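You operate a simulated robot arm through the tools that you are given. There is no shell and no other tool.

You run a simulated robot arm. Do the job below in one go: nothing can be reset, and whatever is moved stays where it is left.

Task
Put things in order on the top of the picking table. At the end: the orange lump stands where the grease brush stood; the grease brush stands where the green rubber buffer stood; the jar with the red lid is in the teal tray; the green rubber buffer stands where the jar with the red lid stood; whatever was shut is shut again. Leave all else as you found it, and nothing knocked over. Set down upright: jar with the red lid.

The check looks at the end state, three seconds after you hand in, the way a careful person would. Anything else that was tipped, shoved, dropped, spilled or broken makes it a failure. Lids that push on must go on centred and level and be pressed home; caps that screw on are set level and turned clockwise until they are tight.

Robot
A 6-joint arm with a two-finger parallel gripper, fixed in place. Base frame: the origin is at the foot of the arm, x ahead of it, y to its left, z up; the work surface is at about z = 0. Lengths are in m, angles in rad, forces in N, time in s.
With the tool pointing down near the work surface it reaches from about 0.12 to 0.5 m from the base axis. Its first joint turns from -1.257 to 1.257 rad. Payload 0.65 kg.
The tool frame sits at the grasp point between the pads (the TCP): z along the fingers, y along the line on which they close. The tips reach 0.025 m beyond it. The gripper opens to 0.076 m. The fingers are 0.018 m wide and 0.01 m thick; the gripper's body (0.036 by 0.078 m) begins 0.045 m behind the TCP.
Orientation is told as [roll, pitch, yaw] about the base's x, y, z axes, in that order, counted from this pose: with the fingers straight down and closing along the base's y, the tool's x points along the base's -x, its y along +y and its z along -z.

Tools
- The arm moves only by the tool nudge_tool. Its argument "targets" is a list of rows, each an object of numbers (a shift or turn left out is 0, a gripper value left out holds the last): "tx", "ty", "tz": the shift along the tool's x, y, z in m; "wx", "wy", "wz": the turn, a rotation vector about the tool's x, y, z in rad; "hand": the gripper command, from -1 (fully open) to 1 (shut), values between in proportion. In form: [{"tx": .., "ty": .., "tz": .., "wx": .., "wy": .., "wz": .., "hand": ..}, ...]. A call has 1 to 20 rows; each row is the pose to reach, as a shift and turn from the pose commanded when the call began, along the tool's axes at that moment. A row lasts 0.2 s, in which the tool goes at most 0.05 m and 0.15 rad; a call with a longer step from one row to the next is refused whole, and so is a gripper value outside its range. Where a pose cannot be reached the arm comes as near as it can. A force on the tool above 40 N (or 10 N above the force at the start of the call, whichever is more), or a blocked arm, ends the call early, and 0.2 s more pass. Each finger travels about 0.108 m/s and halts on what it meets, pressing with about 41 N; the grip force reading is that of the motor and also rises with nothing between the fingers. The clock runs only during rows and for 0.2 s after the last one: add rows that repeat a pose to give the fingers time. The reply holds the time, the measured pose of the TCP, the force on the tool along the base axes, the opening and the grip force, in the units named above and with some noise, with the torque about the TCP (base axes, N m) and any sound that the robot's microphone picked up.
- Cameras (640 x 400 px; columns grow to the right, rows downward): "scene" is fixed at [0.0578, 0.2683, 0.4147]; the picture's right is [-0.77, -0.63, 0.00], its down [-0.29, 0.36, -0.89] and it looks along [0.56, -0.69, -0.46] (base axes); focal length 222 px, centre (320, 200). "wrist" rides on the gripper at [0.058, 0.011, -0.081] in the tool frame; the picture's right is [-0.18, 0.98, 0.00], its down [-0.75, -0.14, -0.64] and it looks along [-0.63, -0.12, 0.77] (tool axes); focal length 243 px, centre (320, 200). There is no depth. A picture from a camera that has moved, and an enlarged one, comes with that camera's place and axes in the base frame and with its lens.
- camera(camera): a new picture of that camera. The clock stands still meanwhile.
- zoom(camera, box): a new picture of the part [left, top, right, bottom] of that camera's present view, enlarged. The clock stands still meanwhile.
- finish_job(): hands the job in; it is judged then, once.

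Nothing tells you positions but the pictures and the camera data. Unless the task says otherwise, let go and move clear before handing in.

The tools are called after "Call:" by a JSON object that holds its "name" and its "arguments". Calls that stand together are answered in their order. nudge_tool: Moves the arm, as the interface text tells. Its arguments: {"type":"object","properties":{"targets":{"type":"array","items":{"type":"object","properties":{"tx":{"type":"number"},"ty":{"type":"number"},"tz":{"type":"number"},"wx":{"type":"number"},"wy":{"type":"number"},"wz":{"type":"number"},"hand":{"type":"number"}}}}},"required":["targets"]} The other tools are called the same way: camera (camera) takes a picture; zoom (camera, box) takes an enlarged picture of a part of a camera's view; finish_job () hands the job in.

At the start:

```text
clock: 0.0
tool_pos: [0.2618, -0.0428, 0.2848]
orientation: [0.0, 0.0, 0.001]
force: [0.3, -0.6, 0.2]
ft_torque: [0.02, 0.01, 0.01]
gripper_width: 0.0763
grasp_force: 0.1
```

scene: 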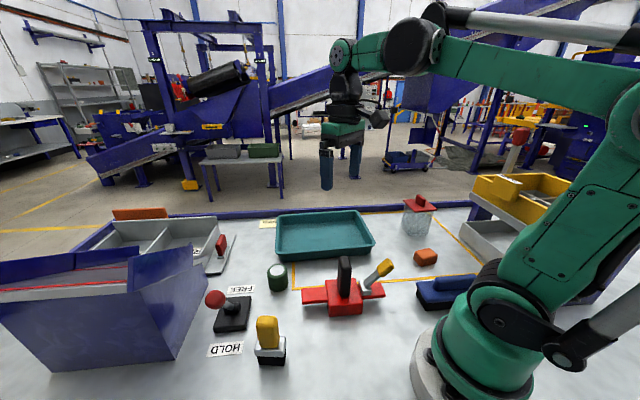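
wrist: 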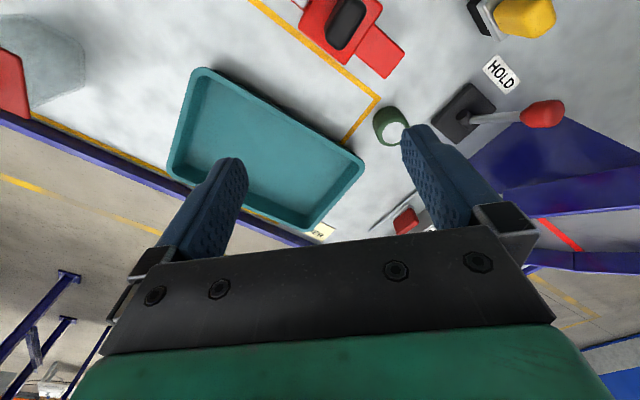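

I see a table with a teal tray, a red-lidded jar, an orange lump, a red stand with something yellow in it, a green buffer and a lever. I'll look closer before moving.

Call:
{"name": "zoom", "arguments": {"camera": "scene", "box": [380, 180, 500, 320]}}

Call:
{"name": "zoom", "arguments": {"camera": "scene", "box": [260, 230, 420, 330]}}

Call:
{"name": "zoom", "arguments": {"camera": "scene", "box": [180, 220, 320, 380]}}

Call:
{"name": "zoom", "arguments": {"camera": "scene", "box": [0, 190, 240, 390]}}

```text
2.86 times, centred on (440, 250) of scene
camera zoom: at [0.0578, 0.2683, 0.4147], right [-0.77, -0.63, 0.0], down [-0.29, 0.36, -0.89], along [0.56, -0.69, -0.46], focal length 633 px, centre (-23, 57)
```

zoom: 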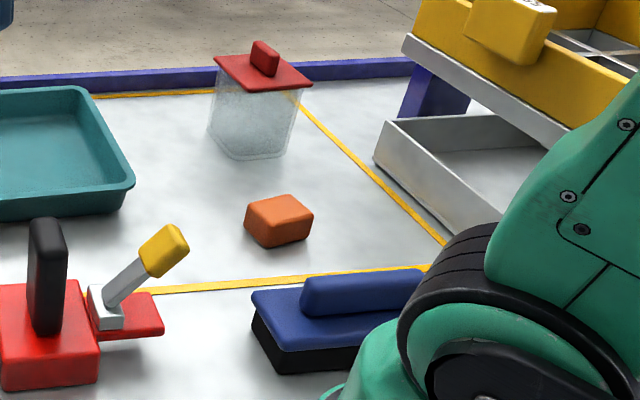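

```text
4.00 times, centred on (340, 280) of scene
camera zoom: at [0.0578, 0.2683, 0.4147], right [-0.77, -0.63, 0.0], down [-0.29, 0.36, -0.89], along [0.56, -0.69, -0.46], focal length 886 px, centre (240, -120)
```

zoom: 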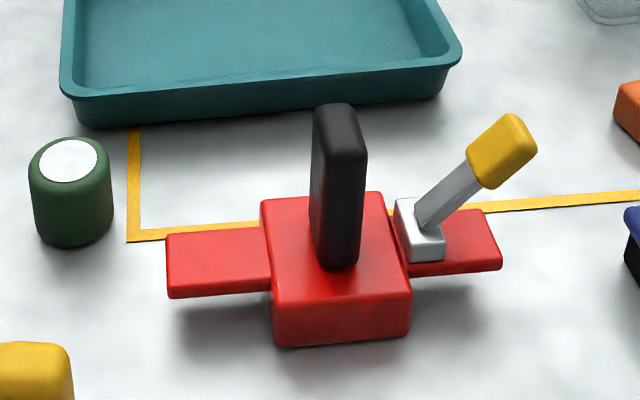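

```text
2.50 times, centred on (250, 300) of scene
camera zoom: at [0.0578, 0.2683, 0.4147], right [-0.77, -0.63, 0.0], down [-0.29, 0.36, -0.89], along [0.56, -0.69, -0.46], focal length 554 px, centre (495, -50)
```

zoom: 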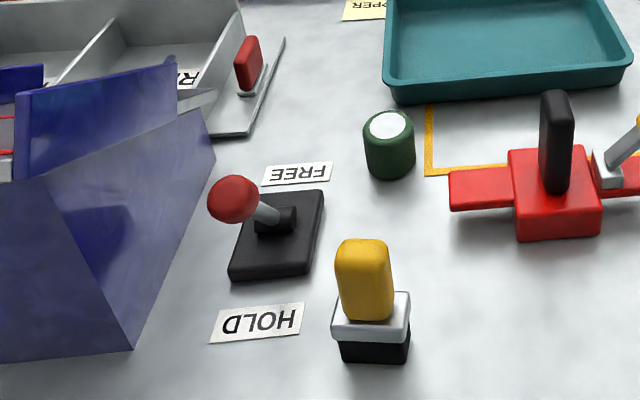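

```text
2.00 times, centred on (120, 290) of scene
camera zoom: at [0.0578, 0.2683, 0.4147], right [-0.77, -0.63, 0.0], down [-0.29, 0.36, -0.89], along [0.56, -0.69, -0.46], focal length 443 px, centre (720, 20)
```

zoom: 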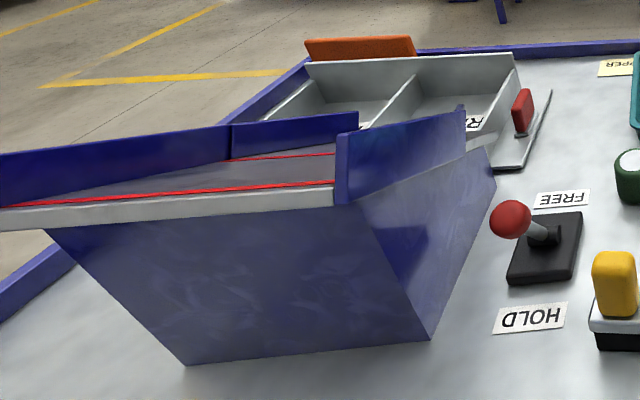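

Most likely layout (base frame): brush (yellow handle, black bristles) ≈ (0.26, 0.155), green buffer ≈ (0.36, 0.05), orange lump ≈ (0.12, -0.25), jar ≈ (0.19, -0.37), tray ≈ (0.39, -0.16). I'll swing the wrist camera round to inspect the jar and lump first.

Call:
{"name": "nudge_tool", "arguments": {"targets": [{"tx": 0.017, "ty": -0.026, "wz": 0.138}, {"tx": 0.034, "ty": -0.052, "wz": 0.275}, {"tx": 0.051, "ty": -0.078, "wz": 0.412}, {"tx": 0.068, "ty": -0.104, "wz": 0.55}, {"tx": 0.085, "ty": -0.13, "wz": 0.688}, {"tx": 0.101, "ty": -0.155, "wz": 0.825}, {"tx": 0.118, "ty": -0.181, "wz": 0.963}, {"tx": 0.135, "ty": -0.207, "wz": 1.1}, {"tx": 0.135, "ty": -0.207, "wz": 1.1}]}}

Call:
{"name": "camera", "arguments": {"camera": "wrist"}}

Call:
{"name": "camera", "arguments": {"camera": "scene"}}

```text
clock: 2.0
tool_pos: [0.128, -0.2513, 0.286]
orientation: [0.001, 0.001, -1.102]
force: [0.5, -0.9, 0.5]
ft_torque: [0.02, 0.02, 0.04]
gripper_width: 0.0763
grasp_force: 0.1
```

```text
taken
camera wrist: at [0.1107, -0.1939, 0.367], right [0.96, 0.28, 0.0], down [0.21, -0.74, 0.64], along [0.18, -0.62, -0.77], focal length 243 px, centre (320, 200)
```

wrist: 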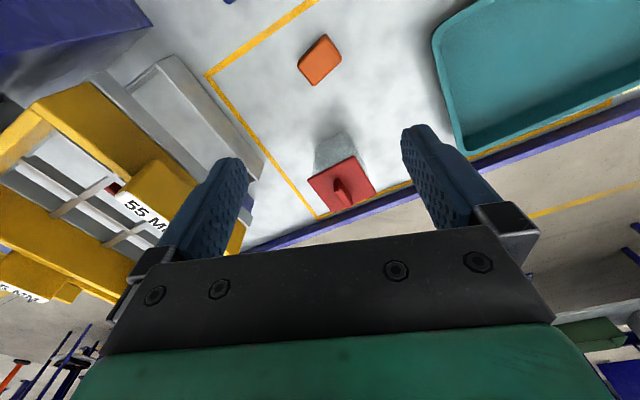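

```text
taken
```

scene: 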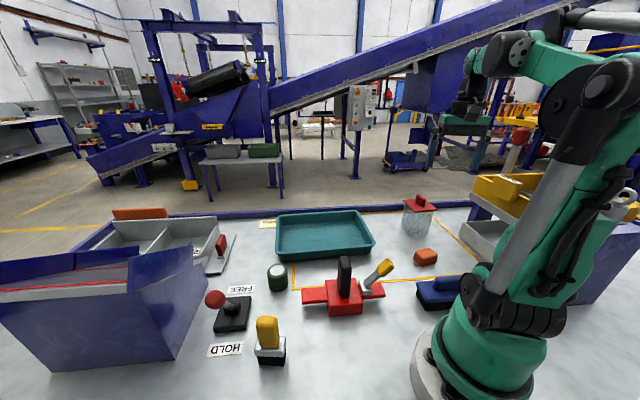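

Call:
{"name": "zoom", "arguments": {"camera": "wrist", "box": [250, 100, 430, 220]}}

Call:
{"name": "zoom", "arguments": {"camera": "wrist", "box": [200, 0, 460, 120]}}

Call:
{"name": "zoom", "arguments": {"camera": "scene", "box": [390, 185, 450, 245]}}

```text
3.33 times, centred on (340, 160) of wrist
camera zoom: at [0.1107, -0.1939, 0.367], right [0.96, 0.28, 0.0], down [0.21, -0.74, 0.64], along [0.18, -0.62, -0.77], focal length 809 px, centre (253, 333)
```

zoom: 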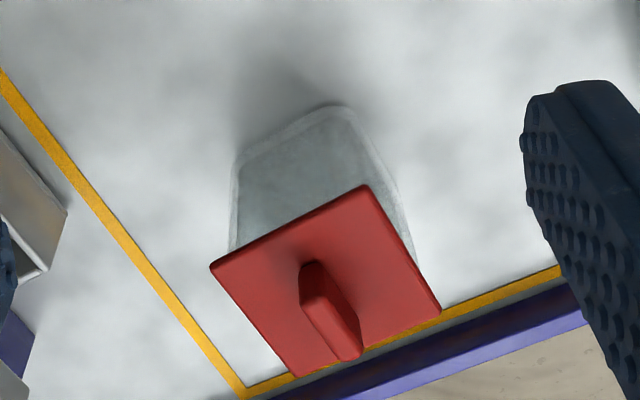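

```text
2.46 times, centred on (330, 60) of wrist
camera zoom: at [0.1107, -0.1939, 0.367], right [0.96, 0.28, 0.0], down [0.21, -0.74, 0.64], along [0.18, -0.62, -0.77], focal length 597 px, centre (295, 545)
```

zoom: 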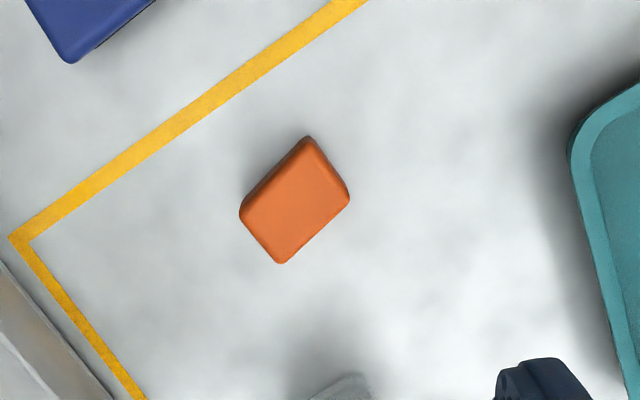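

```text
6.67 times, centred on (420, 215) of scene
camera zoom: at [0.0578, 0.2683, 0.4147], right [-0.77, -0.63, 0.0], down [-0.29, 0.36, -0.89], along [0.56, -0.69, -0.46], focal length 1478 px, centre (-347, 100)
```

zoom: 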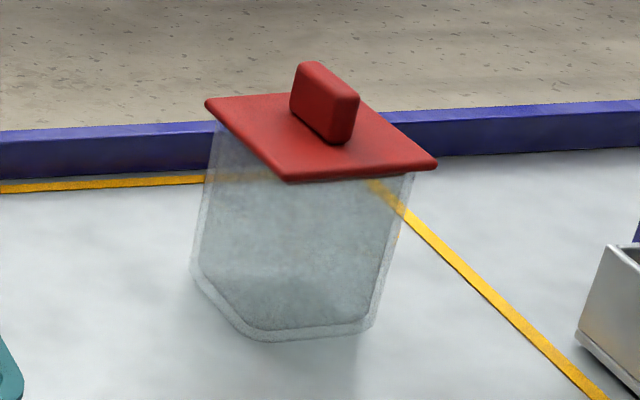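

The jar has a square red lid (about 7 cm across) that overhangs its body, centred near (0.20, -0.385), with its top at z≈0.09. I'll move the wrist camera closer and square to the lid so I can measure the jar before choosing a grasp.

Call:
{"name": "nudge_tool", "arguments": {"targets": [{"tx": -0.026, "ty": -0.004, "tz": 0.029, "wz": -0.09}, {"tx": -0.053, "ty": -0.007, "tz": 0.058, "wz": -0.18}, {"tx": -0.079, "ty": -0.011, "tz": 0.087, "wz": -0.27}, {"tx": -0.1055, "ty": -0.0142, "tz": 0.116, "wz": -0.358}, {"tx": -0.1055, "ty": -0.0142, "tz": 0.116, "wz": -0.358}]}}

Call:
{"name": "camera", "arguments": {"camera": "wrist"}}

Call:
{"name": "zoom", "arguments": {"camera": "wrist", "box": [220, 40, 460, 190]}}

Call:
{"name": "zoom", "arguments": {"camera": "scene", "box": [360, 150, 500, 250]}}

```text
clock: 3.2
tool_pos: [0.1622, -0.3506, 0.1696]
orientation: [-0.001, 0.001, -0.742]
force: [-0.6, -0.4, 0.6]
ft_torque: [-0.01, -0.01, -0.03]
gripper_width: 0.0762
grasp_force: 0.1
```

```text
taken
camera wrist: at [0.1274, -0.3034, 0.2503], right [0.8, 0.6, 0.0], down [0.46, -0.61, 0.64], along [0.39, -0.51, -0.77], focal length 243 px, centre (320, 200)
```

wrist: 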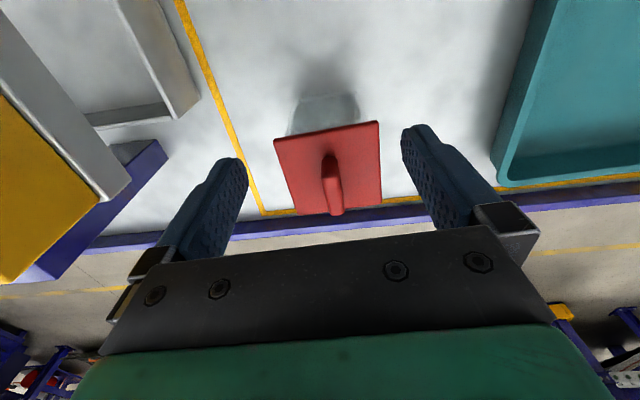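

```text
2.67 times, centred on (340, 115) of wrist
camera zoom: at [0.1274, -0.3034, 0.2503], right [0.8, 0.6, 0.0], down [0.46, -0.61, 0.64], along [0.39, -0.51, -0.77], focal length 647 px, centre (267, 427)
```

zoom: 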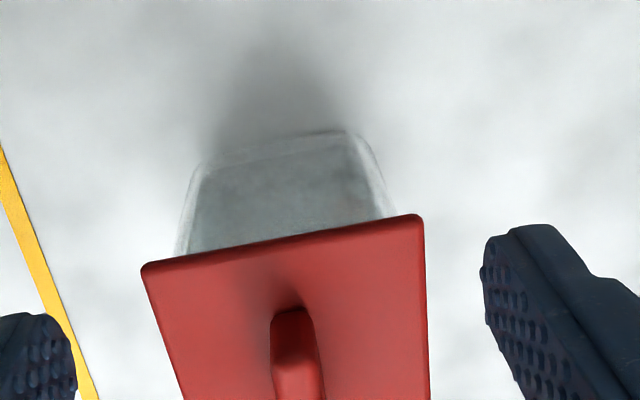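

```text
4.00 times, centred on (430, 200) of scene
camera zoom: at [0.0578, 0.2683, 0.4147], right [-0.77, -0.63, 0.0], down [-0.29, 0.36, -0.89], along [0.56, -0.69, -0.46], focal length 886 px, centre (-120, 200)
```

zoom: 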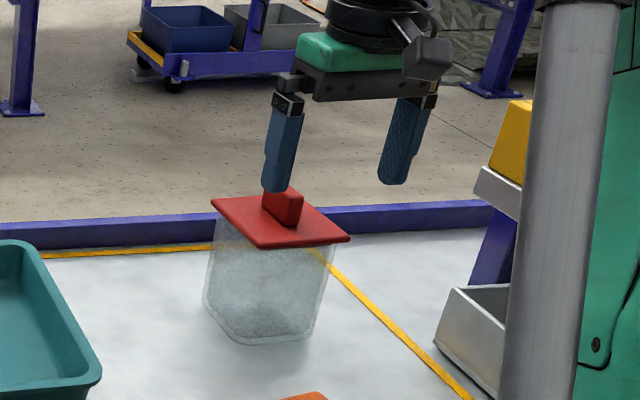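

The lid is about 74 mm square, too tight for the 76 mm opening from straight above. The body beneath is about 66 mm, so I'll tilt the gripper about 48° and slide the fingers in under the lid overhang. First I'll back off and tilt.

Call:
{"name": "nudge_tool", "arguments": {"targets": [{"tx": 0.03, "wy": -0.1}, {"tx": 0.051, "tz": 0.01, "wy": -0.24}, {"tx": 0.051, "tz": 0.02, "wy": -0.38}, {"tx": 0.051, "tz": 0.03, "wy": -0.52}, {"tx": 0.051, "tz": 0.04, "wy": -0.66}, {"tx": 0.051, "tz": 0.05, "wy": -0.8}, {"tx": 0.051, "tz": 0.05, "wy": -0.838}, {"tx": 0.051, "tz": 0.05, "wy": -0.838}, {"tx": 0.051, "tz": 0.05, "wy": -0.838}]}}

Call:
{"name": "camera", "arguments": {"camera": "wrist"}}

Call:
{"name": "camera", "arguments": {"camera": "scene"}}

```text
clock: 5.2
tool_pos: [0.1727, -0.2988, 0.1194]
orientation: [0.0, -0.84, -0.742]
force: [-0.6, 0.7, 0.4]
ft_torque: [0.03, -0.02, 0.01]
gripper_width: 0.0759
grasp_force: 0.0
out of reach, approached as far as the arm can: row 2, 3, 4, 5, 6, 7, 8, 9
```

```text
taken
camera wrist: at [0.1074, -0.2246, 0.1312], right [0.76, 0.64, 0.14], down [-0.08, -0.12, 0.99], along [0.65, -0.76, -0.04], focal length 243 px, centre (320, 200)
```

wrist: 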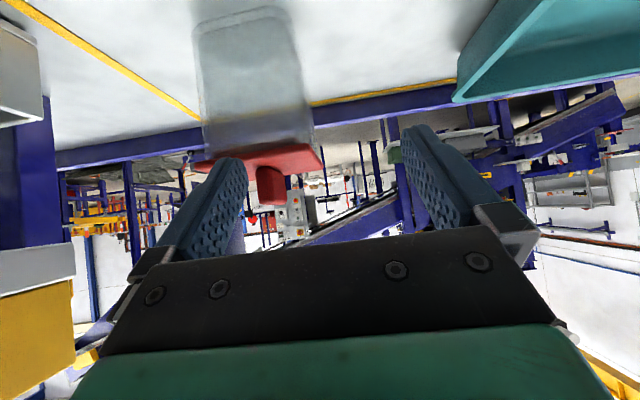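

```text
taken
```

scene: 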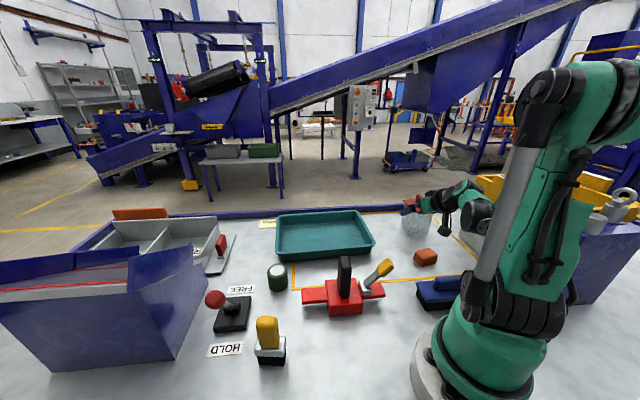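

Tilting that far here runs into the base joint's limit, so the tool stopped short of the commanded position without touching anything. The lid has a fin handle, so I'll go back to vertical and line up over the fin to test whether the jar lifts with its lid.

Call:
{"name": "nudge_tool", "arguments": {"targets": [{"tx": -0.0149, "tz": -0.0134, "wy": 0.14}, {"tx": -0.0297, "tz": -0.0267, "wy": 0.28}, {"tx": -0.0446, "tz": -0.0401, "wy": 0.42}, {"tx": -0.0446, "tz": -0.0401, "wy": 0.56}, {"tx": -0.0446, "tz": -0.0401, "wy": 0.7}, {"tx": -0.0446, "tz": -0.0401, "wy": 0.838}, {"tx": -0.0446, "tz": -0.0401, "wy": 0.838}]}}

Call:
{"name": "camera", "arguments": {"camera": "wrist"}}

```text
clock: 6.8
tool_pos: [0.174, -0.2994, 0.1797]
orientation: [-0.002, 0.003, -0.742]
force: [-0.4, 0.0, 0.2]
ft_torque: [-0.01, -0.02, -0.02]
gripper_width: 0.0758
grasp_force: 0.0
```

```text
taken
camera wrist: at [0.1386, -0.2516, 0.261], right [0.8, 0.6, 0.0], down [0.46, -0.61, 0.64], along [0.39, -0.51, -0.77], focal length 243 px, centre (320, 200)
```

wrist: 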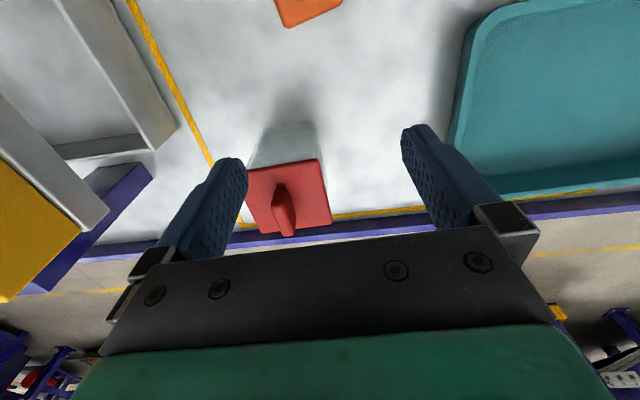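

The commanded pose is re-based on the pose actually reached, so moves are clean again. Next I'll hover directly over the lid's fin with the tips above it.

Call:
{"name": "nudge_tool", "arguments": {"targets": [{"tx": -0.025, "ty": -0.0145}, {"tx": -0.05, "ty": -0.029, "tz": 0.005}, {"tx": -0.0765, "ty": -0.0438, "tz": 0.025}, {"tx": -0.0765, "ty": -0.0438, "tz": 0.025}]}}

Call:
{"name": "camera", "arguments": {"camera": "wrist"}}

Call:
{"name": "zoom", "arguments": {"camera": "scene", "box": [360, 150, 480, 250]}}

```text
clock: 7.8
tool_pos: [0.1974, -0.3815, 0.1554]
orientation: [0.001, 0.001, -0.741]
force: [0.2, 0.4, -0.3]
ft_torque: [0.0, 0.0, 0.01]
gripper_width: 0.0759
grasp_force: 0.0
```

```text
taken
camera wrist: at [0.1632, -0.3345, 0.2361], right [0.8, 0.6, 0.0], down [0.46, -0.61, 0.64], along [0.39, -0.51, -0.77], focal length 243 px, centre (320, 200)
```

wrist: 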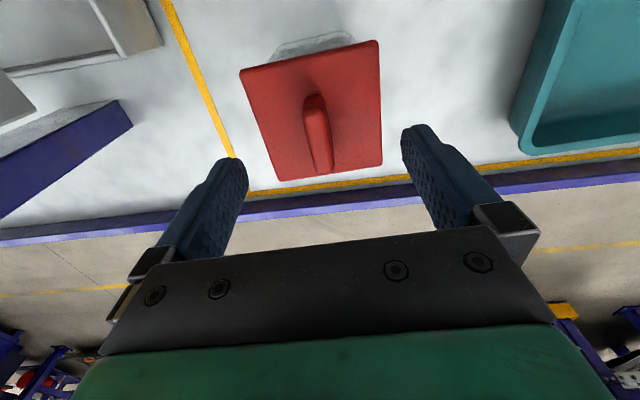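

```text
4.00 times, centred on (420, 200) of scene
camera zoom: at [0.0578, 0.2683, 0.4147], right [-0.77, -0.63, 0.0], down [-0.29, 0.36, -0.89], along [0.56, -0.69, -0.46], focal length 886 px, centre (-80, 200)
```

zoom: 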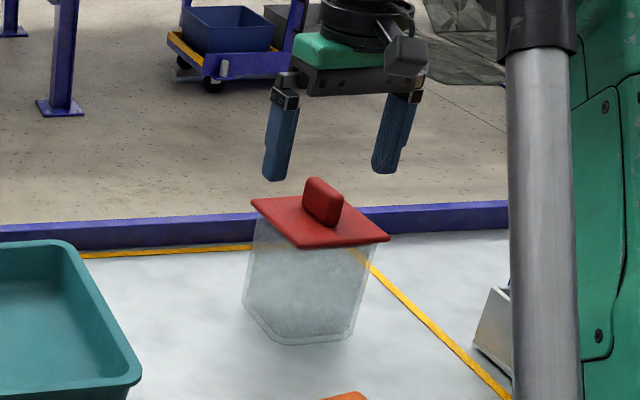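

The fin is centred between the fingers to within 1–2 mm. I'll lower until the tips are about 5 mm above the lid, then close on the fin.

Call:
{"name": "nudge_tool", "arguments": {"targets": [{"tx": -0.001, "ty": -0.001, "tz": 0.012}, {"tx": -0.001, "ty": -0.001, "tz": 0.024}, {"tx": -0.001, "ty": -0.001, "tz": 0.0345}, {"tx": -0.001, "ty": -0.001, "tz": 0.0345}]}}

Call:
{"name": "zoom", "arguments": {"camera": "scene", "box": [380, 160, 460, 240]}}

Call:
{"name": "camera", "arguments": {"camera": "wrist"}}

```text
clock: 8.8
tool_pos: [0.2012, -0.384, 0.1203]
orientation: [0.0, -0.001, -0.741]
force: [-0.9, 0.4, 0.0]
ft_torque: [0.0, 0.02, -0.04]
gripper_width: 0.0761
grasp_force: 0.1
```

```text
5.00 times, centred on (420, 200) of scene
camera zoom: at [0.0578, 0.2683, 0.4147], right [-0.77, -0.63, 0.0], down [-0.29, 0.36, -0.89], along [0.56, -0.69, -0.46], focal length 1108 px, centre (-180, 200)
```

zoom: 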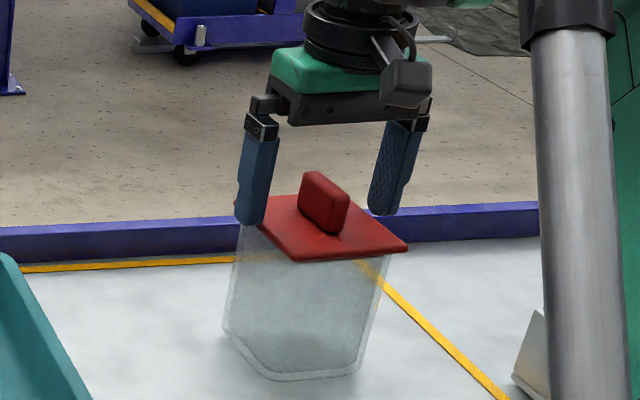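

```text
taken
camera wrist: at [0.166, -0.3372, 0.2016], right [0.8, 0.6, 0.0], down [0.46, -0.61, 0.64], along [0.39, -0.51, -0.77], focal length 243 px, centre (320, 200)
```

wrist: 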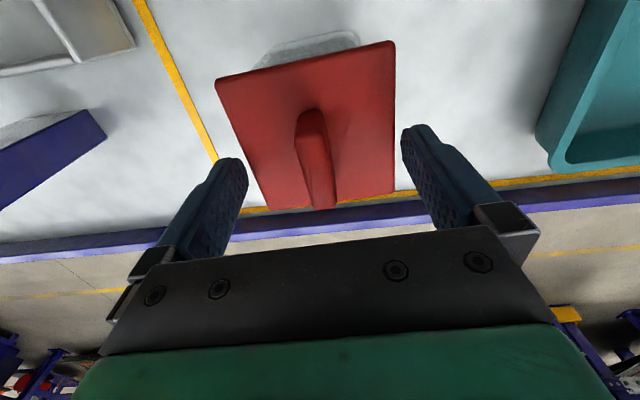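

Call:
{"name": "nudge_tool", "arguments": {"targets": [{"hand": 0.3}, {"hand": 0.6}, {"hand": 1}, {"hand": 1}, {"hand": 1}]}}

Call:
{"name": "zoom", "arguments": {"camera": "scene", "box": [380, 160, 460, 240]}}

Call:
{"name": "camera", "arguments": {"camera": "wrist"}}

```text
clock: 9.6
tool_pos: [0.1992, -0.3853, 0.122]
orientation: [-0.003, -0.002, -0.747]
force: [-6.1, -10.2, 44.3]
ft_torque: [0.2, -0.24, 0.07]
gripper_width: 0.0442
grasp_force: 41.7
stopped in row 4: the force on the tool passed its limit at 43 N (the readings are from after the stop); the commanded pose is now the measured one
```

```text
5.00 times, centred on (420, 200) of scene
camera zoom: at [0.0577, 0.2685, 0.4146], right [-0.77, -0.63, 0.0], down [-0.29, 0.35, -0.89], along [0.56, -0.69, -0.46], focal length 1108 px, centre (-180, 200)
```

zoom: 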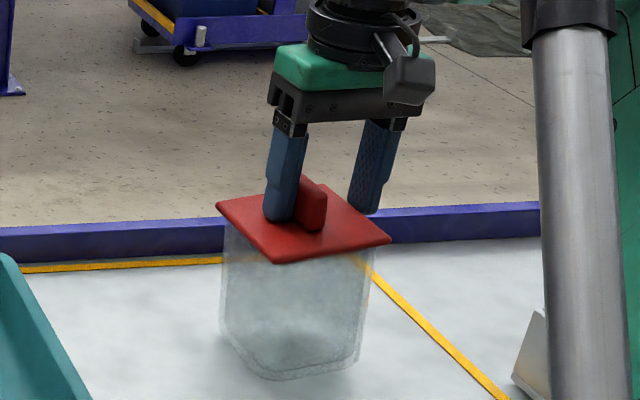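

```text
taken
camera wrist: at [0.1649, -0.3378, 0.2035], right [0.8, 0.6, 0.0], down [0.46, -0.61, 0.64], along [0.38, -0.52, -0.76], focal length 243 px, centre (320, 200)
```

wrist: 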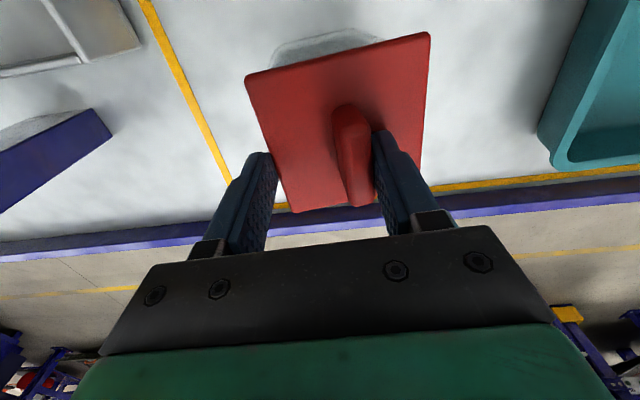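

The fingertips caught the lid's edge: the lid top is a few mm higher than I estimated, and the jar got pushed slightly. I'll ease open a little and lift off straight away, then check whether the jar is still upright.

Call:
{"name": "nudge_tool", "arguments": {"targets": [{"hand": -0.35}, {"hand": -0.5, "tz": -0.004}, {"hand": -0.7, "tz": -0.012}, {"hand": -0.9, "tz": -0.03}, {"hand": -1, "tz": -0.04}, {"hand": -1, "tz": -0.04}]}}

Call:
{"name": "zoom", "arguments": {"camera": "scene", "box": [380, 160, 460, 240]}}

Call:
{"name": "camera", "arguments": {"camera": "wrist"}}

```text
clock: 11.0
tool_pos: [0.2003, -0.3855, 0.1612]
orientation: [0.0, 0.0, -0.745]
force: [0.4, 0.2, 0.2]
ft_torque: [-0.02, -0.02, 0.02]
gripper_width: 0.0759
grasp_force: 0.1
```

```text
5.00 times, centred on (420, 200) of scene
camera zoom: at [0.0578, 0.2683, 0.4147], right [-0.77, -0.63, 0.0], down [-0.29, 0.36, -0.89], along [0.56, -0.69, -0.46], focal length 1108 px, centre (-180, 200)
```

zoom: 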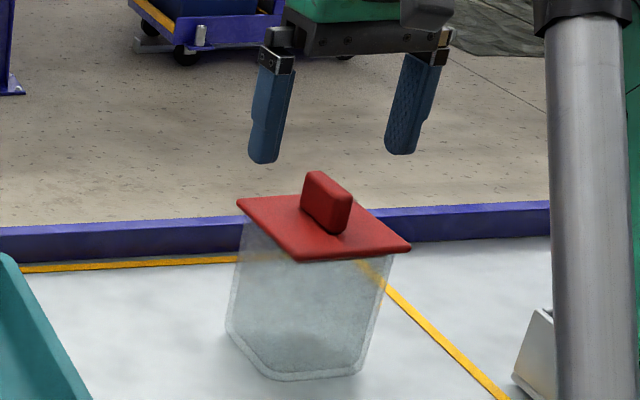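

```text
taken
camera wrist: at [0.1657, -0.3385, 0.2424], right [0.8, 0.6, 0.0], down [0.46, -0.61, 0.64], along [0.39, -0.51, -0.77], focal length 243 px, centre (320, 200)
```

wrist: 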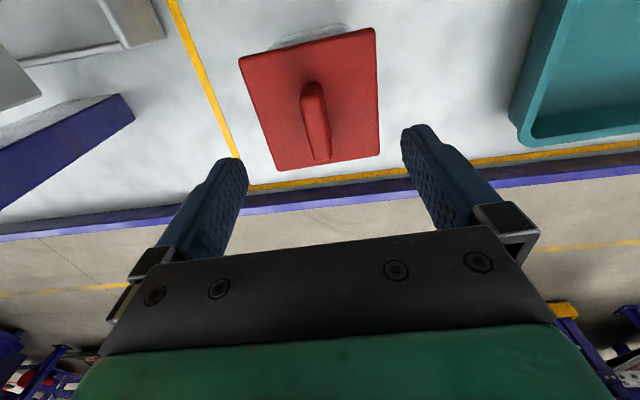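

The jar settled back upright, lid still on, in essentially the same place. Its lid top must be near z≈0.096, so I'll repeat with the tips about 9 mm above that, gripping the upper part of the fin.

Call:
{"name": "nudge_tool", "arguments": {"targets": [{"ty": -0.001, "tz": 0.012}, {"ty": -0.001, "tz": 0.022}, {"ty": -0.001, "tz": 0.031}, {"ty": -0.001, "tz": 0.031, "hand": 0}, {"ty": -0.001, "tz": 0.031, "hand": 0}]}}

Call:
{"name": "zoom", "arguments": {"camera": "scene", "box": [380, 160, 460, 240]}}

Call:
{"name": "camera", "arguments": {"camera": "wrist"}}

```text
clock: 12.2
tool_pos: [0.1995, -0.3863, 0.1307]
orientation: [0.0, 0.0, -0.744]
force: [0.1, 0.6, 0.1]
ft_torque: [0.01, -0.01, 0.01]
gripper_width: 0.038
grasp_force: 0.1
```

```text
5.00 times, centred on (420, 200) of scene
camera zoom: at [0.0578, 0.2683, 0.4147], right [-0.77, -0.63, 0.0], down [-0.29, 0.36, -0.89], along [0.56, -0.69, -0.46], focal length 1108 px, centre (-180, 200)
```

zoom: 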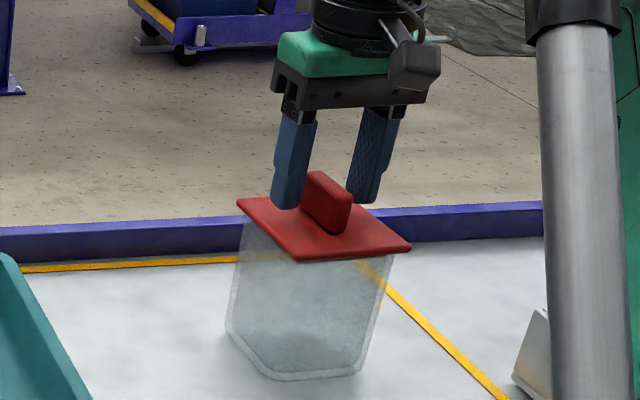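

```text
taken
camera wrist: at [0.1644, -0.3382, 0.2113], right [0.8, 0.6, 0.0], down [0.46, -0.61, 0.64], along [0.39, -0.51, -0.77], focal length 243 px, centre (320, 200)
```

wrist: 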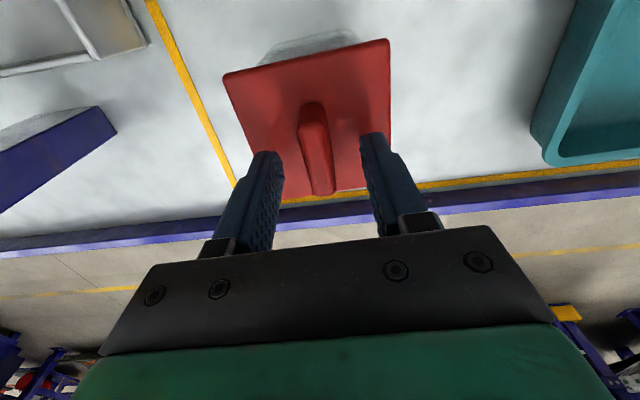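

Clear of the lid and straddling the fin. Lowering 3 mm and closing on it.

Call:
{"name": "nudge_tool", "arguments": {"targets": [{"tz": 0.003}, {"tz": 0.003, "hand": 0.4}, {"tz": 0.003, "hand": 0.7}, {"tz": 0.003, "hand": 1}, {"tz": 0.003, "hand": 1}]}}

Call:
{"name": "zoom", "arguments": {"camera": "scene", "box": [380, 160, 460, 240]}}

```text
clock: 13.4
tool_pos: [0.1992, -0.3862, 0.1285]
orientation: [0.0, 0.0, -0.746]
force: [-0.5, 0.4, -0.9]
ft_torque: [0.0, -0.01, 0.0]
gripper_width: 0.0105
grasp_force: 32.0
```

```text
5.00 times, centred on (420, 200) of scene
camera zoom: at [0.0578, 0.2683, 0.4147], right [-0.77, -0.63, 0.0], down [-0.29, 0.36, -0.89], along [0.56, -0.69, -0.46], focal length 1108 px, centre (-180, 200)
```

zoom: 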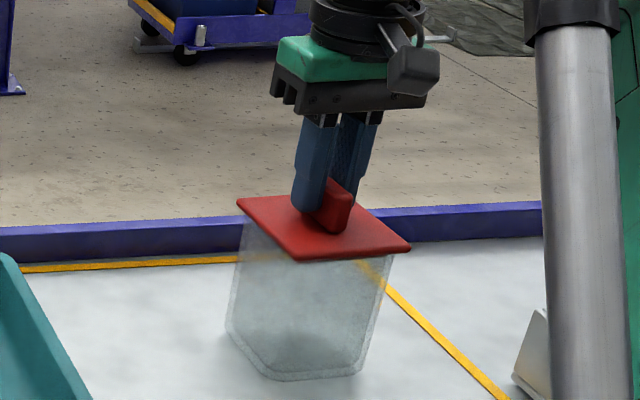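

The fin is gripped (10.5 mm). I'll lift very slowly, 1 mm at a time, and watch the force.

Call:
{"name": "nudge_tool", "arguments": {"targets": [{"tz": -0.001}, {"tz": -0.002}, {"tz": -0.003}, {"tz": -0.004}, {"tz": -0.004}]}}

Call:
{"name": "zoom", "arguments": {"camera": "scene", "box": [380, 160, 460, 240]}}

```text
clock: 14.6
tool_pos: [0.1996, -0.3861, 0.1304]
orientation: [0.0, 0.001, -0.743]
force: [1.2, -0.2, -1.8]
ft_torque: [0.0, 0.01, 0.0]
gripper_width: 0.0105
grasp_force: 31.7
```

```text
5.00 times, centred on (420, 200) of scene
camera zoom: at [0.0578, 0.2683, 0.4147], right [-0.77, -0.63, 0.0], down [-0.29, 0.36, -0.89], along [0.56, -0.69, -0.46], focal length 1108 px, centre (-180, 200)
```

zoom: 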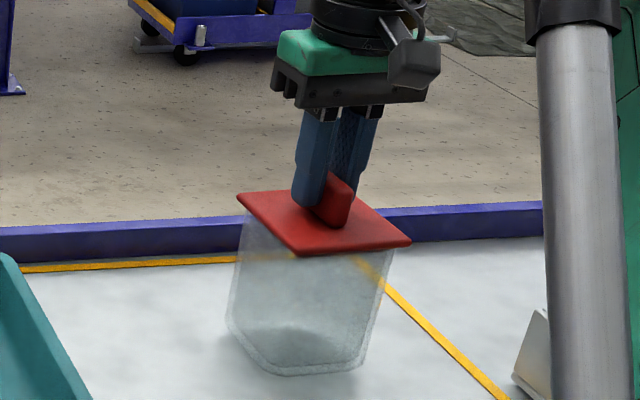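

The whole jar rose with the lid (about 1.8 N). Before trusting the lid, I'll test the hold at this tiny height with brisker motions and a pause, so any slip would be harmless.

Call:
{"name": "nudge_tool", "arguments": {"targets": [{"tz": -0.003}, {"tz": 0.0}, {"tz": -0.004}, {"tz": 0.0}, {"tz": -0.004}, {"tx": 0.004, "tz": -0.004}, {"tx": 0.0, "tz": -0.004}, {"tx": 0.0, "tz": -0.004}, {"tz": -0.004}, {"tz": -0.004}, {"tz": -0.004}, {"tz": -0.004}]}}

Call:
{"name": "zoom", "arguments": {"camera": "scene", "box": [380, 160, 460, 240]}}

Call:
{"name": "camera", "arguments": {"camera": "wrist"}}

```text
clock: 17.2
tool_pos: [0.2003, -0.3864, 0.1345]
orientation: [0.001, 0.0, -0.744]
force: [0.6, 0.4, -0.4]
ft_torque: [0.04, 0.03, -0.01]
gripper_width: 0.0106
grasp_force: 31.4
```

```text
5.00 times, centred on (420, 200) of scene
camera zoom: at [0.0578, 0.2683, 0.4147], right [-0.77, -0.63, 0.0], down [-0.29, 0.36, -0.89], along [0.56, -0.69, -0.46], focal length 1108 px, centre (-180, 200)
```

zoom: 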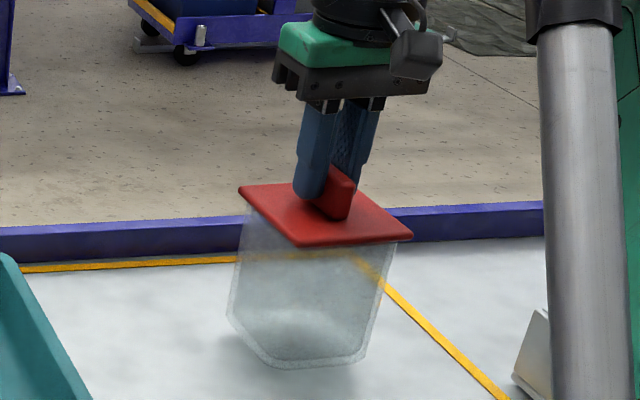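

```text
taken
camera wrist: at [0.1649, -0.3389, 0.2167], right [0.8, 0.6, 0.0], down [0.46, -0.61, 0.64], along [0.39, -0.51, -0.77], focal length 243 px, centre (320, 200)
```

wrist: 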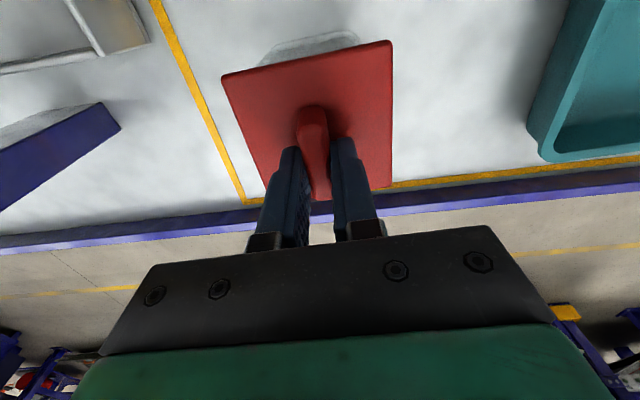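

Call:
{"name": "zoom", "arguments": {"camera": "scene", "box": [400, 190, 440, 235]}}

Call:
{"name": "zoom", "arguments": {"camera": "scene", "box": [260, 195, 400, 275]}}

```text
8.89 times, centred on (420, 212) of scene
camera zoom: at [0.0578, 0.2683, 0.4147], right [-0.77, -0.63, 0.0], down [-0.29, 0.36, -0.89], along [0.56, -0.69, -0.46], focal length 1970 px, centre (-569, 89)
```

zoom: 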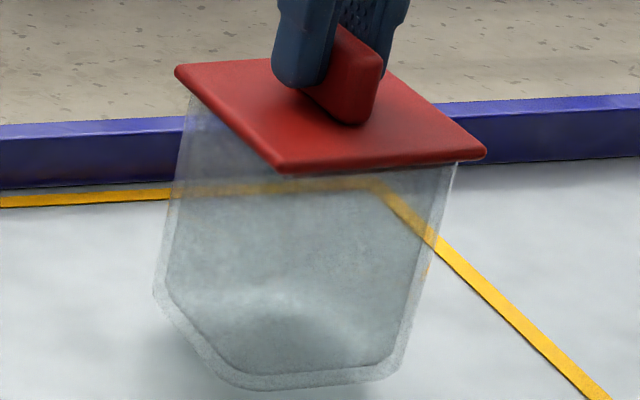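

```text
4.57 times, centred on (330, 235) of scene
camera zoom: at [0.0578, 0.2683, 0.4147], right [-0.77, -0.63, 0.0], down [-0.29, 0.36, -0.89], along [0.56, -0.69, -0.46], focal length 1013 px, centre (274, 40)
```

zoom: 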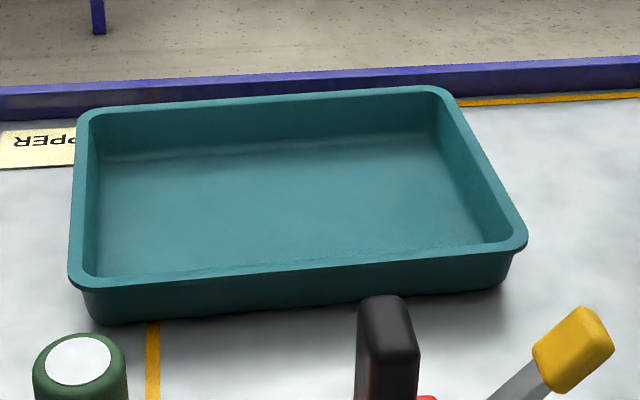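

The jar is empty, its lid is firmly attached, and it's hanging level. The tray is about 26 × 18 cm centred near (0.40, -0.16). I'll lift 5.5 cm and carry the jar smoothly to the middle of the tray.

Call:
{"name": "nudge_tool", "arguments": {"targets": [{"tz": -0.005}, {"tz": -0.013}, {"tz": -0.022}, {"tz": -0.032}, {"tz": -0.042}, {"tz": -0.05}, {"tz": -0.055}, {"tz": -0.055}, {"tx": 0.0, "ty": 0.006, "tz": -0.055}, {"tx": 0.001, "ty": 0.016, "tz": -0.055}, {"tx": 0.002, "ty": 0.03, "tz": -0.055}, {"tx": 0.002, "ty": 0.046, "tz": -0.055}, {"tx": 0.003, "ty": 0.062, "tz": -0.055}, {"tx": 0.003, "ty": 0.078, "tz": -0.055}, {"tx": 0.004, "ty": 0.094, "tz": -0.055}, {"tx": 0.004, "ty": 0.11, "tz": -0.055}, {"tx": 0.005, "ty": 0.124, "tz": -0.055}, {"tx": 0.005, "ty": 0.134, "tz": -0.055}, {"tx": 0.005, "ty": 0.14, "tz": -0.055}, {"tx": 0.005, "ty": 0.14, "tz": -0.055}]}}

Call:
{"name": "camera", "arguments": {"camera": "scene"}}

Call:
{"name": "camera", "arguments": {"camera": "wrist"}}

```text
clock: 21.4
tool_pos: [0.2909, -0.2779, 0.1908]
orientation: [0.001, 0.001, -0.744]
force: [-0.1, -1.0, -0.3]
ft_torque: [0.01, 0.0, 0.01]
gripper_width: 0.0106
grasp_force: 31.7
```

```text
taken
```

scene: 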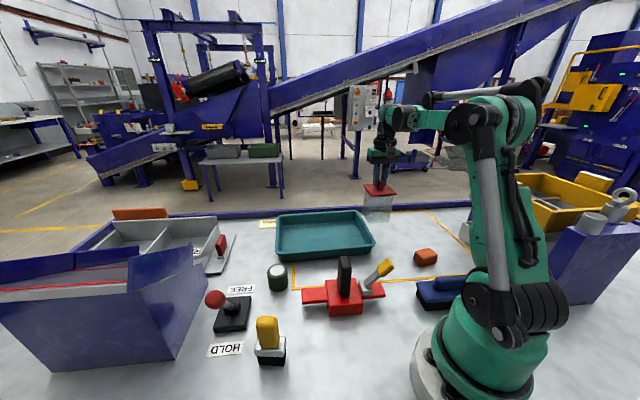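

```text
taken
camera wrist: at [0.2556, -0.2314, 0.2717], right [0.8, 0.6, 0.0], down [0.46, -0.61, 0.64], along [0.39, -0.52, -0.77], focal length 243 px, centre (320, 200)
```

wrist: 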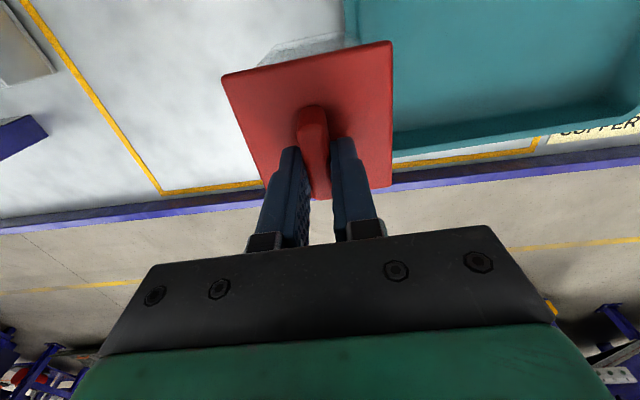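

The jar hangs steady. I'll continue the remaining 15 cm to the tray centre.

Call:
{"name": "nudge_tool", "arguments": {"targets": [{"ty": 0.006}, {"ty": 0.016}, {"tx": 0.001, "ty": 0.03}, {"tx": 0.001, "ty": 0.046}, {"tx": 0.002, "ty": 0.062}, {"tx": 0.002, "ty": 0.078}, {"tx": 0.003, "ty": 0.094}, {"tx": 0.003, "ty": 0.11}, {"tx": 0.004, "ty": 0.126}, {"tx": 0.004, "ty": 0.138}, {"tx": 0.004, "ty": 0.146}, {"tx": 0.004, "ty": 0.15}, {"tx": 0.004, "ty": 0.15}, {"tx": 0.004, "ty": 0.15}]}}

Call:
{"name": "zoom", "arguments": {"camera": "scene", "box": [240, 130, 420, 280]}}

Call:
{"name": "camera", "arguments": {"camera": "wrist"}}

```text
clock: 24.4
tool_pos: [0.3894, -0.1653, 0.1899]
orientation: [0.001, -0.001, -0.743]
force: [0.2, -0.6, -0.8]
ft_torque: [0.07, 0.0, -0.01]
gripper_width: 0.0103
grasp_force: 31.9
```

```text
2.67 times, centred on (330, 205) of scene
camera zoom: at [0.0578, 0.2683, 0.4147], right [-0.77, -0.63, 0.0], down [-0.29, 0.36, -0.89], along [0.56, -0.69, -0.46], focal length 591 px, centre (293, 187)
```

zoom: 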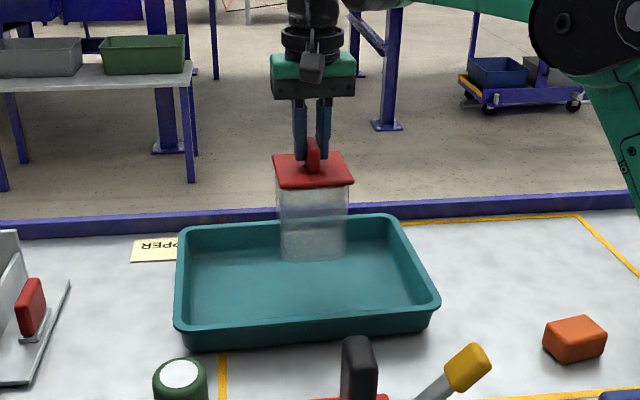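

```text
taken
camera wrist: at [0.3546, -0.1186, 0.2713], right [0.8, 0.6, 0.0], down [0.46, -0.61, 0.64], along [0.39, -0.51, -0.77], focal length 243 px, centre (320, 200)
```

wrist: 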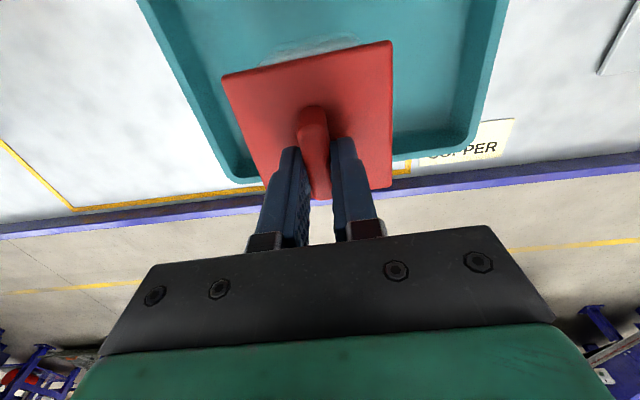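

The jar is over the tray. I'll shift 1.5 cm further in to centre it between the walls, and descend most of the way.

Call:
{"name": "nudge_tool", "arguments": {"targets": [{"tx": -0.004}, {"tx": -0.01, "tz": 0.002}, {"tx": -0.014, "tz": 0.007}, {"tx": -0.015, "tz": 0.014}, {"tx": -0.015, "tz": 0.022}, {"tx": -0.015, "tz": 0.03}, {"tx": -0.015, "tz": 0.038}, {"tx": -0.015, "tz": 0.044}, {"tx": -0.015, "tz": 0.048}, {"tx": -0.015, "tz": 0.05}, {"tx": -0.015, "tz": 0.05}]}}

Call:
{"name": "zoom", "arguments": {"camera": "scene", "box": [260, 165, 390, 265]}}

```text
clock: 26.8
tool_pos: [0.4007, -0.1768, 0.1405]
orientation: [0.0, -0.001, -0.743]
force: [-0.5, -0.6, -2.0]
ft_torque: [0.03, -0.04, 0.0]
gripper_width: 0.0103
grasp_force: 31.6
```

```text
4.00 times, centred on (325, 215) of scene
camera zoom: at [0.0578, 0.2683, 0.4147], right [-0.77, -0.63, 0.0], down [-0.29, 0.36, -0.89], along [0.56, -0.69, -0.46], focal length 886 px, centre (300, 140)
```

zoom: 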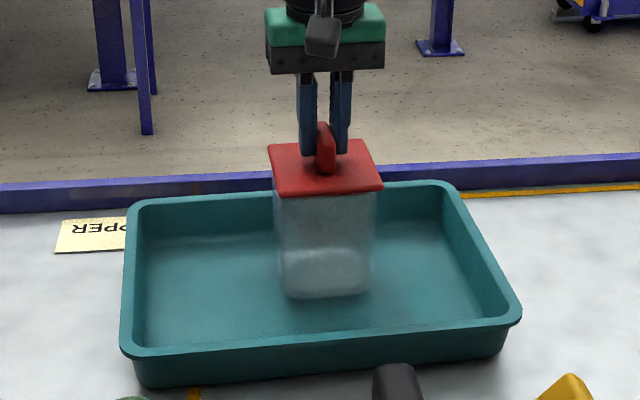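

Call:
{"name": "nudge_tool", "arguments": {"targets": [{"tz": 0.0015}, {"tz": 0.003}, {"tz": 0.0045}, {"tz": 0.0055}, {"tz": 0.0055}]}}

Call:
{"name": "zoom", "arguments": {"camera": "scene", "box": [290, 185, 360, 245]}}

```text
clock: 28.0
tool_pos: [0.4009, -0.1758, 0.1342]
orientation: [0.001, -0.001, -0.743]
force: [-0.1, 0.4, -0.6]
ft_torque: [-0.03, -0.01, 0.04]
gripper_width: 0.0106
grasp_force: 31.6
```

```text
6.67 times, centred on (325, 215) of scene
camera zoom: at [0.0578, 0.2683, 0.4147], right [-0.77, -0.63, 0.0], down [-0.29, 0.36, -0.89], along [0.56, -0.69, -0.46], focal length 1478 px, centre (287, 100)
```

zoom: 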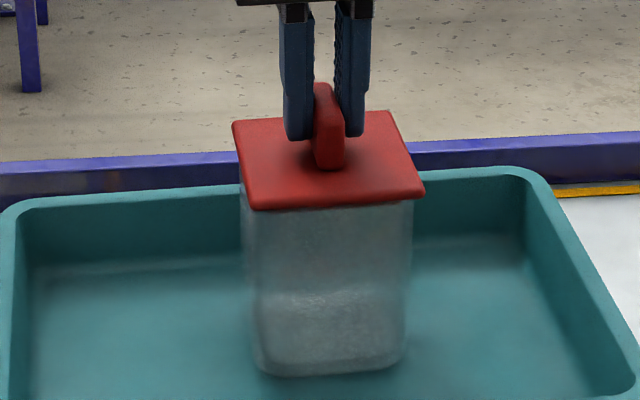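

Call:
{"name": "nudge_tool", "arguments": {"targets": [{"tz": 0.001}, {"tz": 0.002}, {"tz": 0.002}]}}

```text
clock: 28.8
tool_pos: [0.4005, -0.177, 0.1339]
orientation: [0.0, 0.0, -0.744]
force: [-0.2, 0.2, 2.1]
ft_torque: [0.06, -0.01, 0.03]
gripper_width: 0.0104
grasp_force: 31.0
```

Call:
{"name": "nudge_tool", "arguments": {"targets": [{"tz": 0.001}, {"tz": 0.001}]}}

Call:
{"name": "zoom", "arguments": {"camera": "scene", "box": [290, 185, 360, 245]}}

```text
clock: 29.4
tool_pos: [0.4, -0.1751, 0.1326]
orientation: [0.001, -0.001, -0.744]
force: [-2.6, -1.0, 13.9]
ft_torque: [0.02, -0.05, 0.04]
gripper_width: 0.0106
grasp_force: 31.8
```

```text
6.67 times, centred on (325, 215) of scene
camera zoom: at [0.0578, 0.2684, 0.4147], right [-0.77, -0.63, 0.0], down [-0.29, 0.35, -0.89], along [0.56, -0.69, -0.46], focal length 1478 px, centre (287, 100)
```

zoom: 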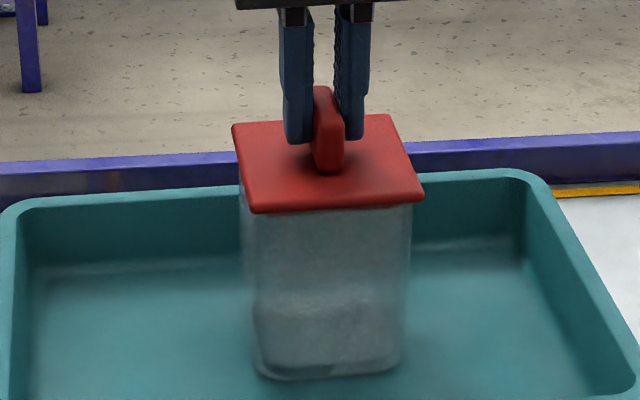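

Firm contact: the jar stands on the tray floor and the lid is pressed home. I'll release and rise straight up.

Call:
{"name": "nudge_tool", "arguments": {"targets": [{"tz": -0.001}, {"tz": -0.001, "hand": 0.5}, {"tz": -0.001, "hand": 0}, {"tz": -0.001, "hand": 0}, {"tz": -0.02}, {"tz": -0.05}, {"tz": -0.09}, {"tz": -0.12, "hand": -1}, {"tz": -0.12}]}}

Call:
{"name": "camera", "arguments": {"camera": "scene"}}

Call:
{"name": "zoom", "arguments": {"camera": "scene", "box": [290, 185, 360, 245]}}

```text
clock: 31.4
tool_pos: [0.401, -0.1745, 0.2527]
orientation: [0.001, 0.0, -0.744]
force: [1.0, -0.4, 0.6]
ft_torque: [-0.01, 0.01, -0.01]
gripper_width: 0.0759
grasp_force: 0.0
```

```text
taken
```

scene: 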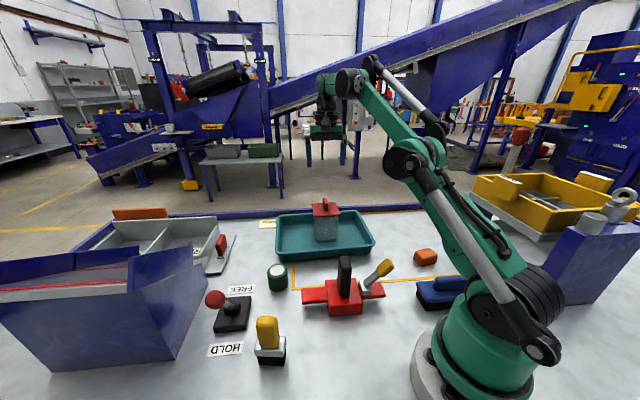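

```text
6.67 times, centred on (325, 215) of scene
camera zoom: at [0.0578, 0.2683, 0.4147], right [-0.77, -0.63, 0.0], down [-0.29, 0.36, -0.89], along [0.56, -0.69, -0.46], focal length 1478 px, centre (287, 100)
```

zoom: 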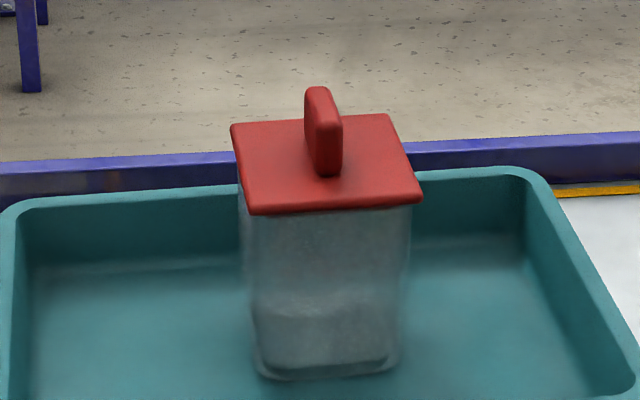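

The jar stands upright and closed in the tray. Next is the green buffer: I'll move the wrist camera to view it along with the red stamp and lever nearby.

Call:
{"name": "nudge_tool", "arguments": {"targets": [{"tx": 0.0366, "ty": 0.0149, "wz": -0.124}, {"tx": 0.0732, "ty": 0.0298, "wz": -0.248}, {"tx": 0.1098, "ty": 0.0447, "wz": -0.372}, {"tx": 0.1464, "ty": 0.0596, "wz": -0.496}, {"tx": 0.183, "ty": 0.0745, "wz": -0.62, "tz": 0.02}, {"tx": 0.2196, "ty": 0.0894, "tz": 0.04, "wz": -0.744}, {"tx": 0.2196, "ty": 0.0894, "tz": 0.05, "wz": -0.744}, {"tx": 0.2196, "ty": 0.0894, "tz": 0.05, "wz": -0.744}]}}

Call:
{"name": "camera", "arguments": {"camera": "wrist"}}

Call:
{"name": "zoom", "arguments": {"camera": "wrist", "box": [200, 0, 520, 200]}}

```text
clock: 33.2
tool_pos: [0.2998, 0.0384, 0.2015]
orientation: [0.0, 0.001, 0.003]
force: [-0.3, -0.4, 0.1]
ft_torque: [0.01, 0.02, 0.02]
gripper_width: 0.0762
grasp_force: 0.1
```

```text
taken
camera wrist: at [0.2419, 0.0499, 0.2829], right [0.18, 0.98, 0.0], down [0.75, -0.14, 0.64], along [0.63, -0.12, -0.77], focal length 243 px, centre (320, 200)
```

wrist: 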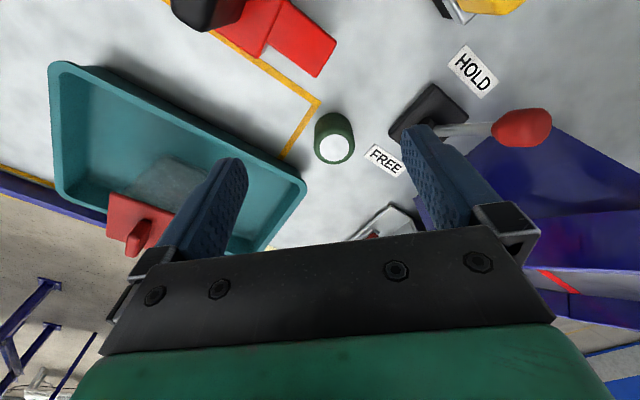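

```text
2.00 times, centred on (360, 100) of wrist
camera zoom: at [0.2419, 0.0499, 0.2829], right [0.18, 0.98, 0.0], down [0.75, -0.14, 0.64], along [0.63, -0.12, -0.77], focal length 485 px, centre (240, 400)
```

zoom: 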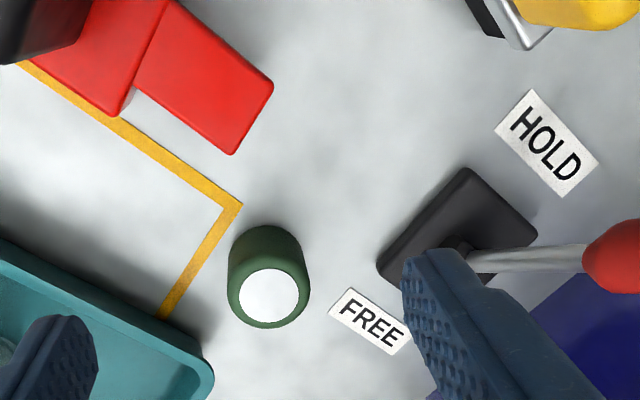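

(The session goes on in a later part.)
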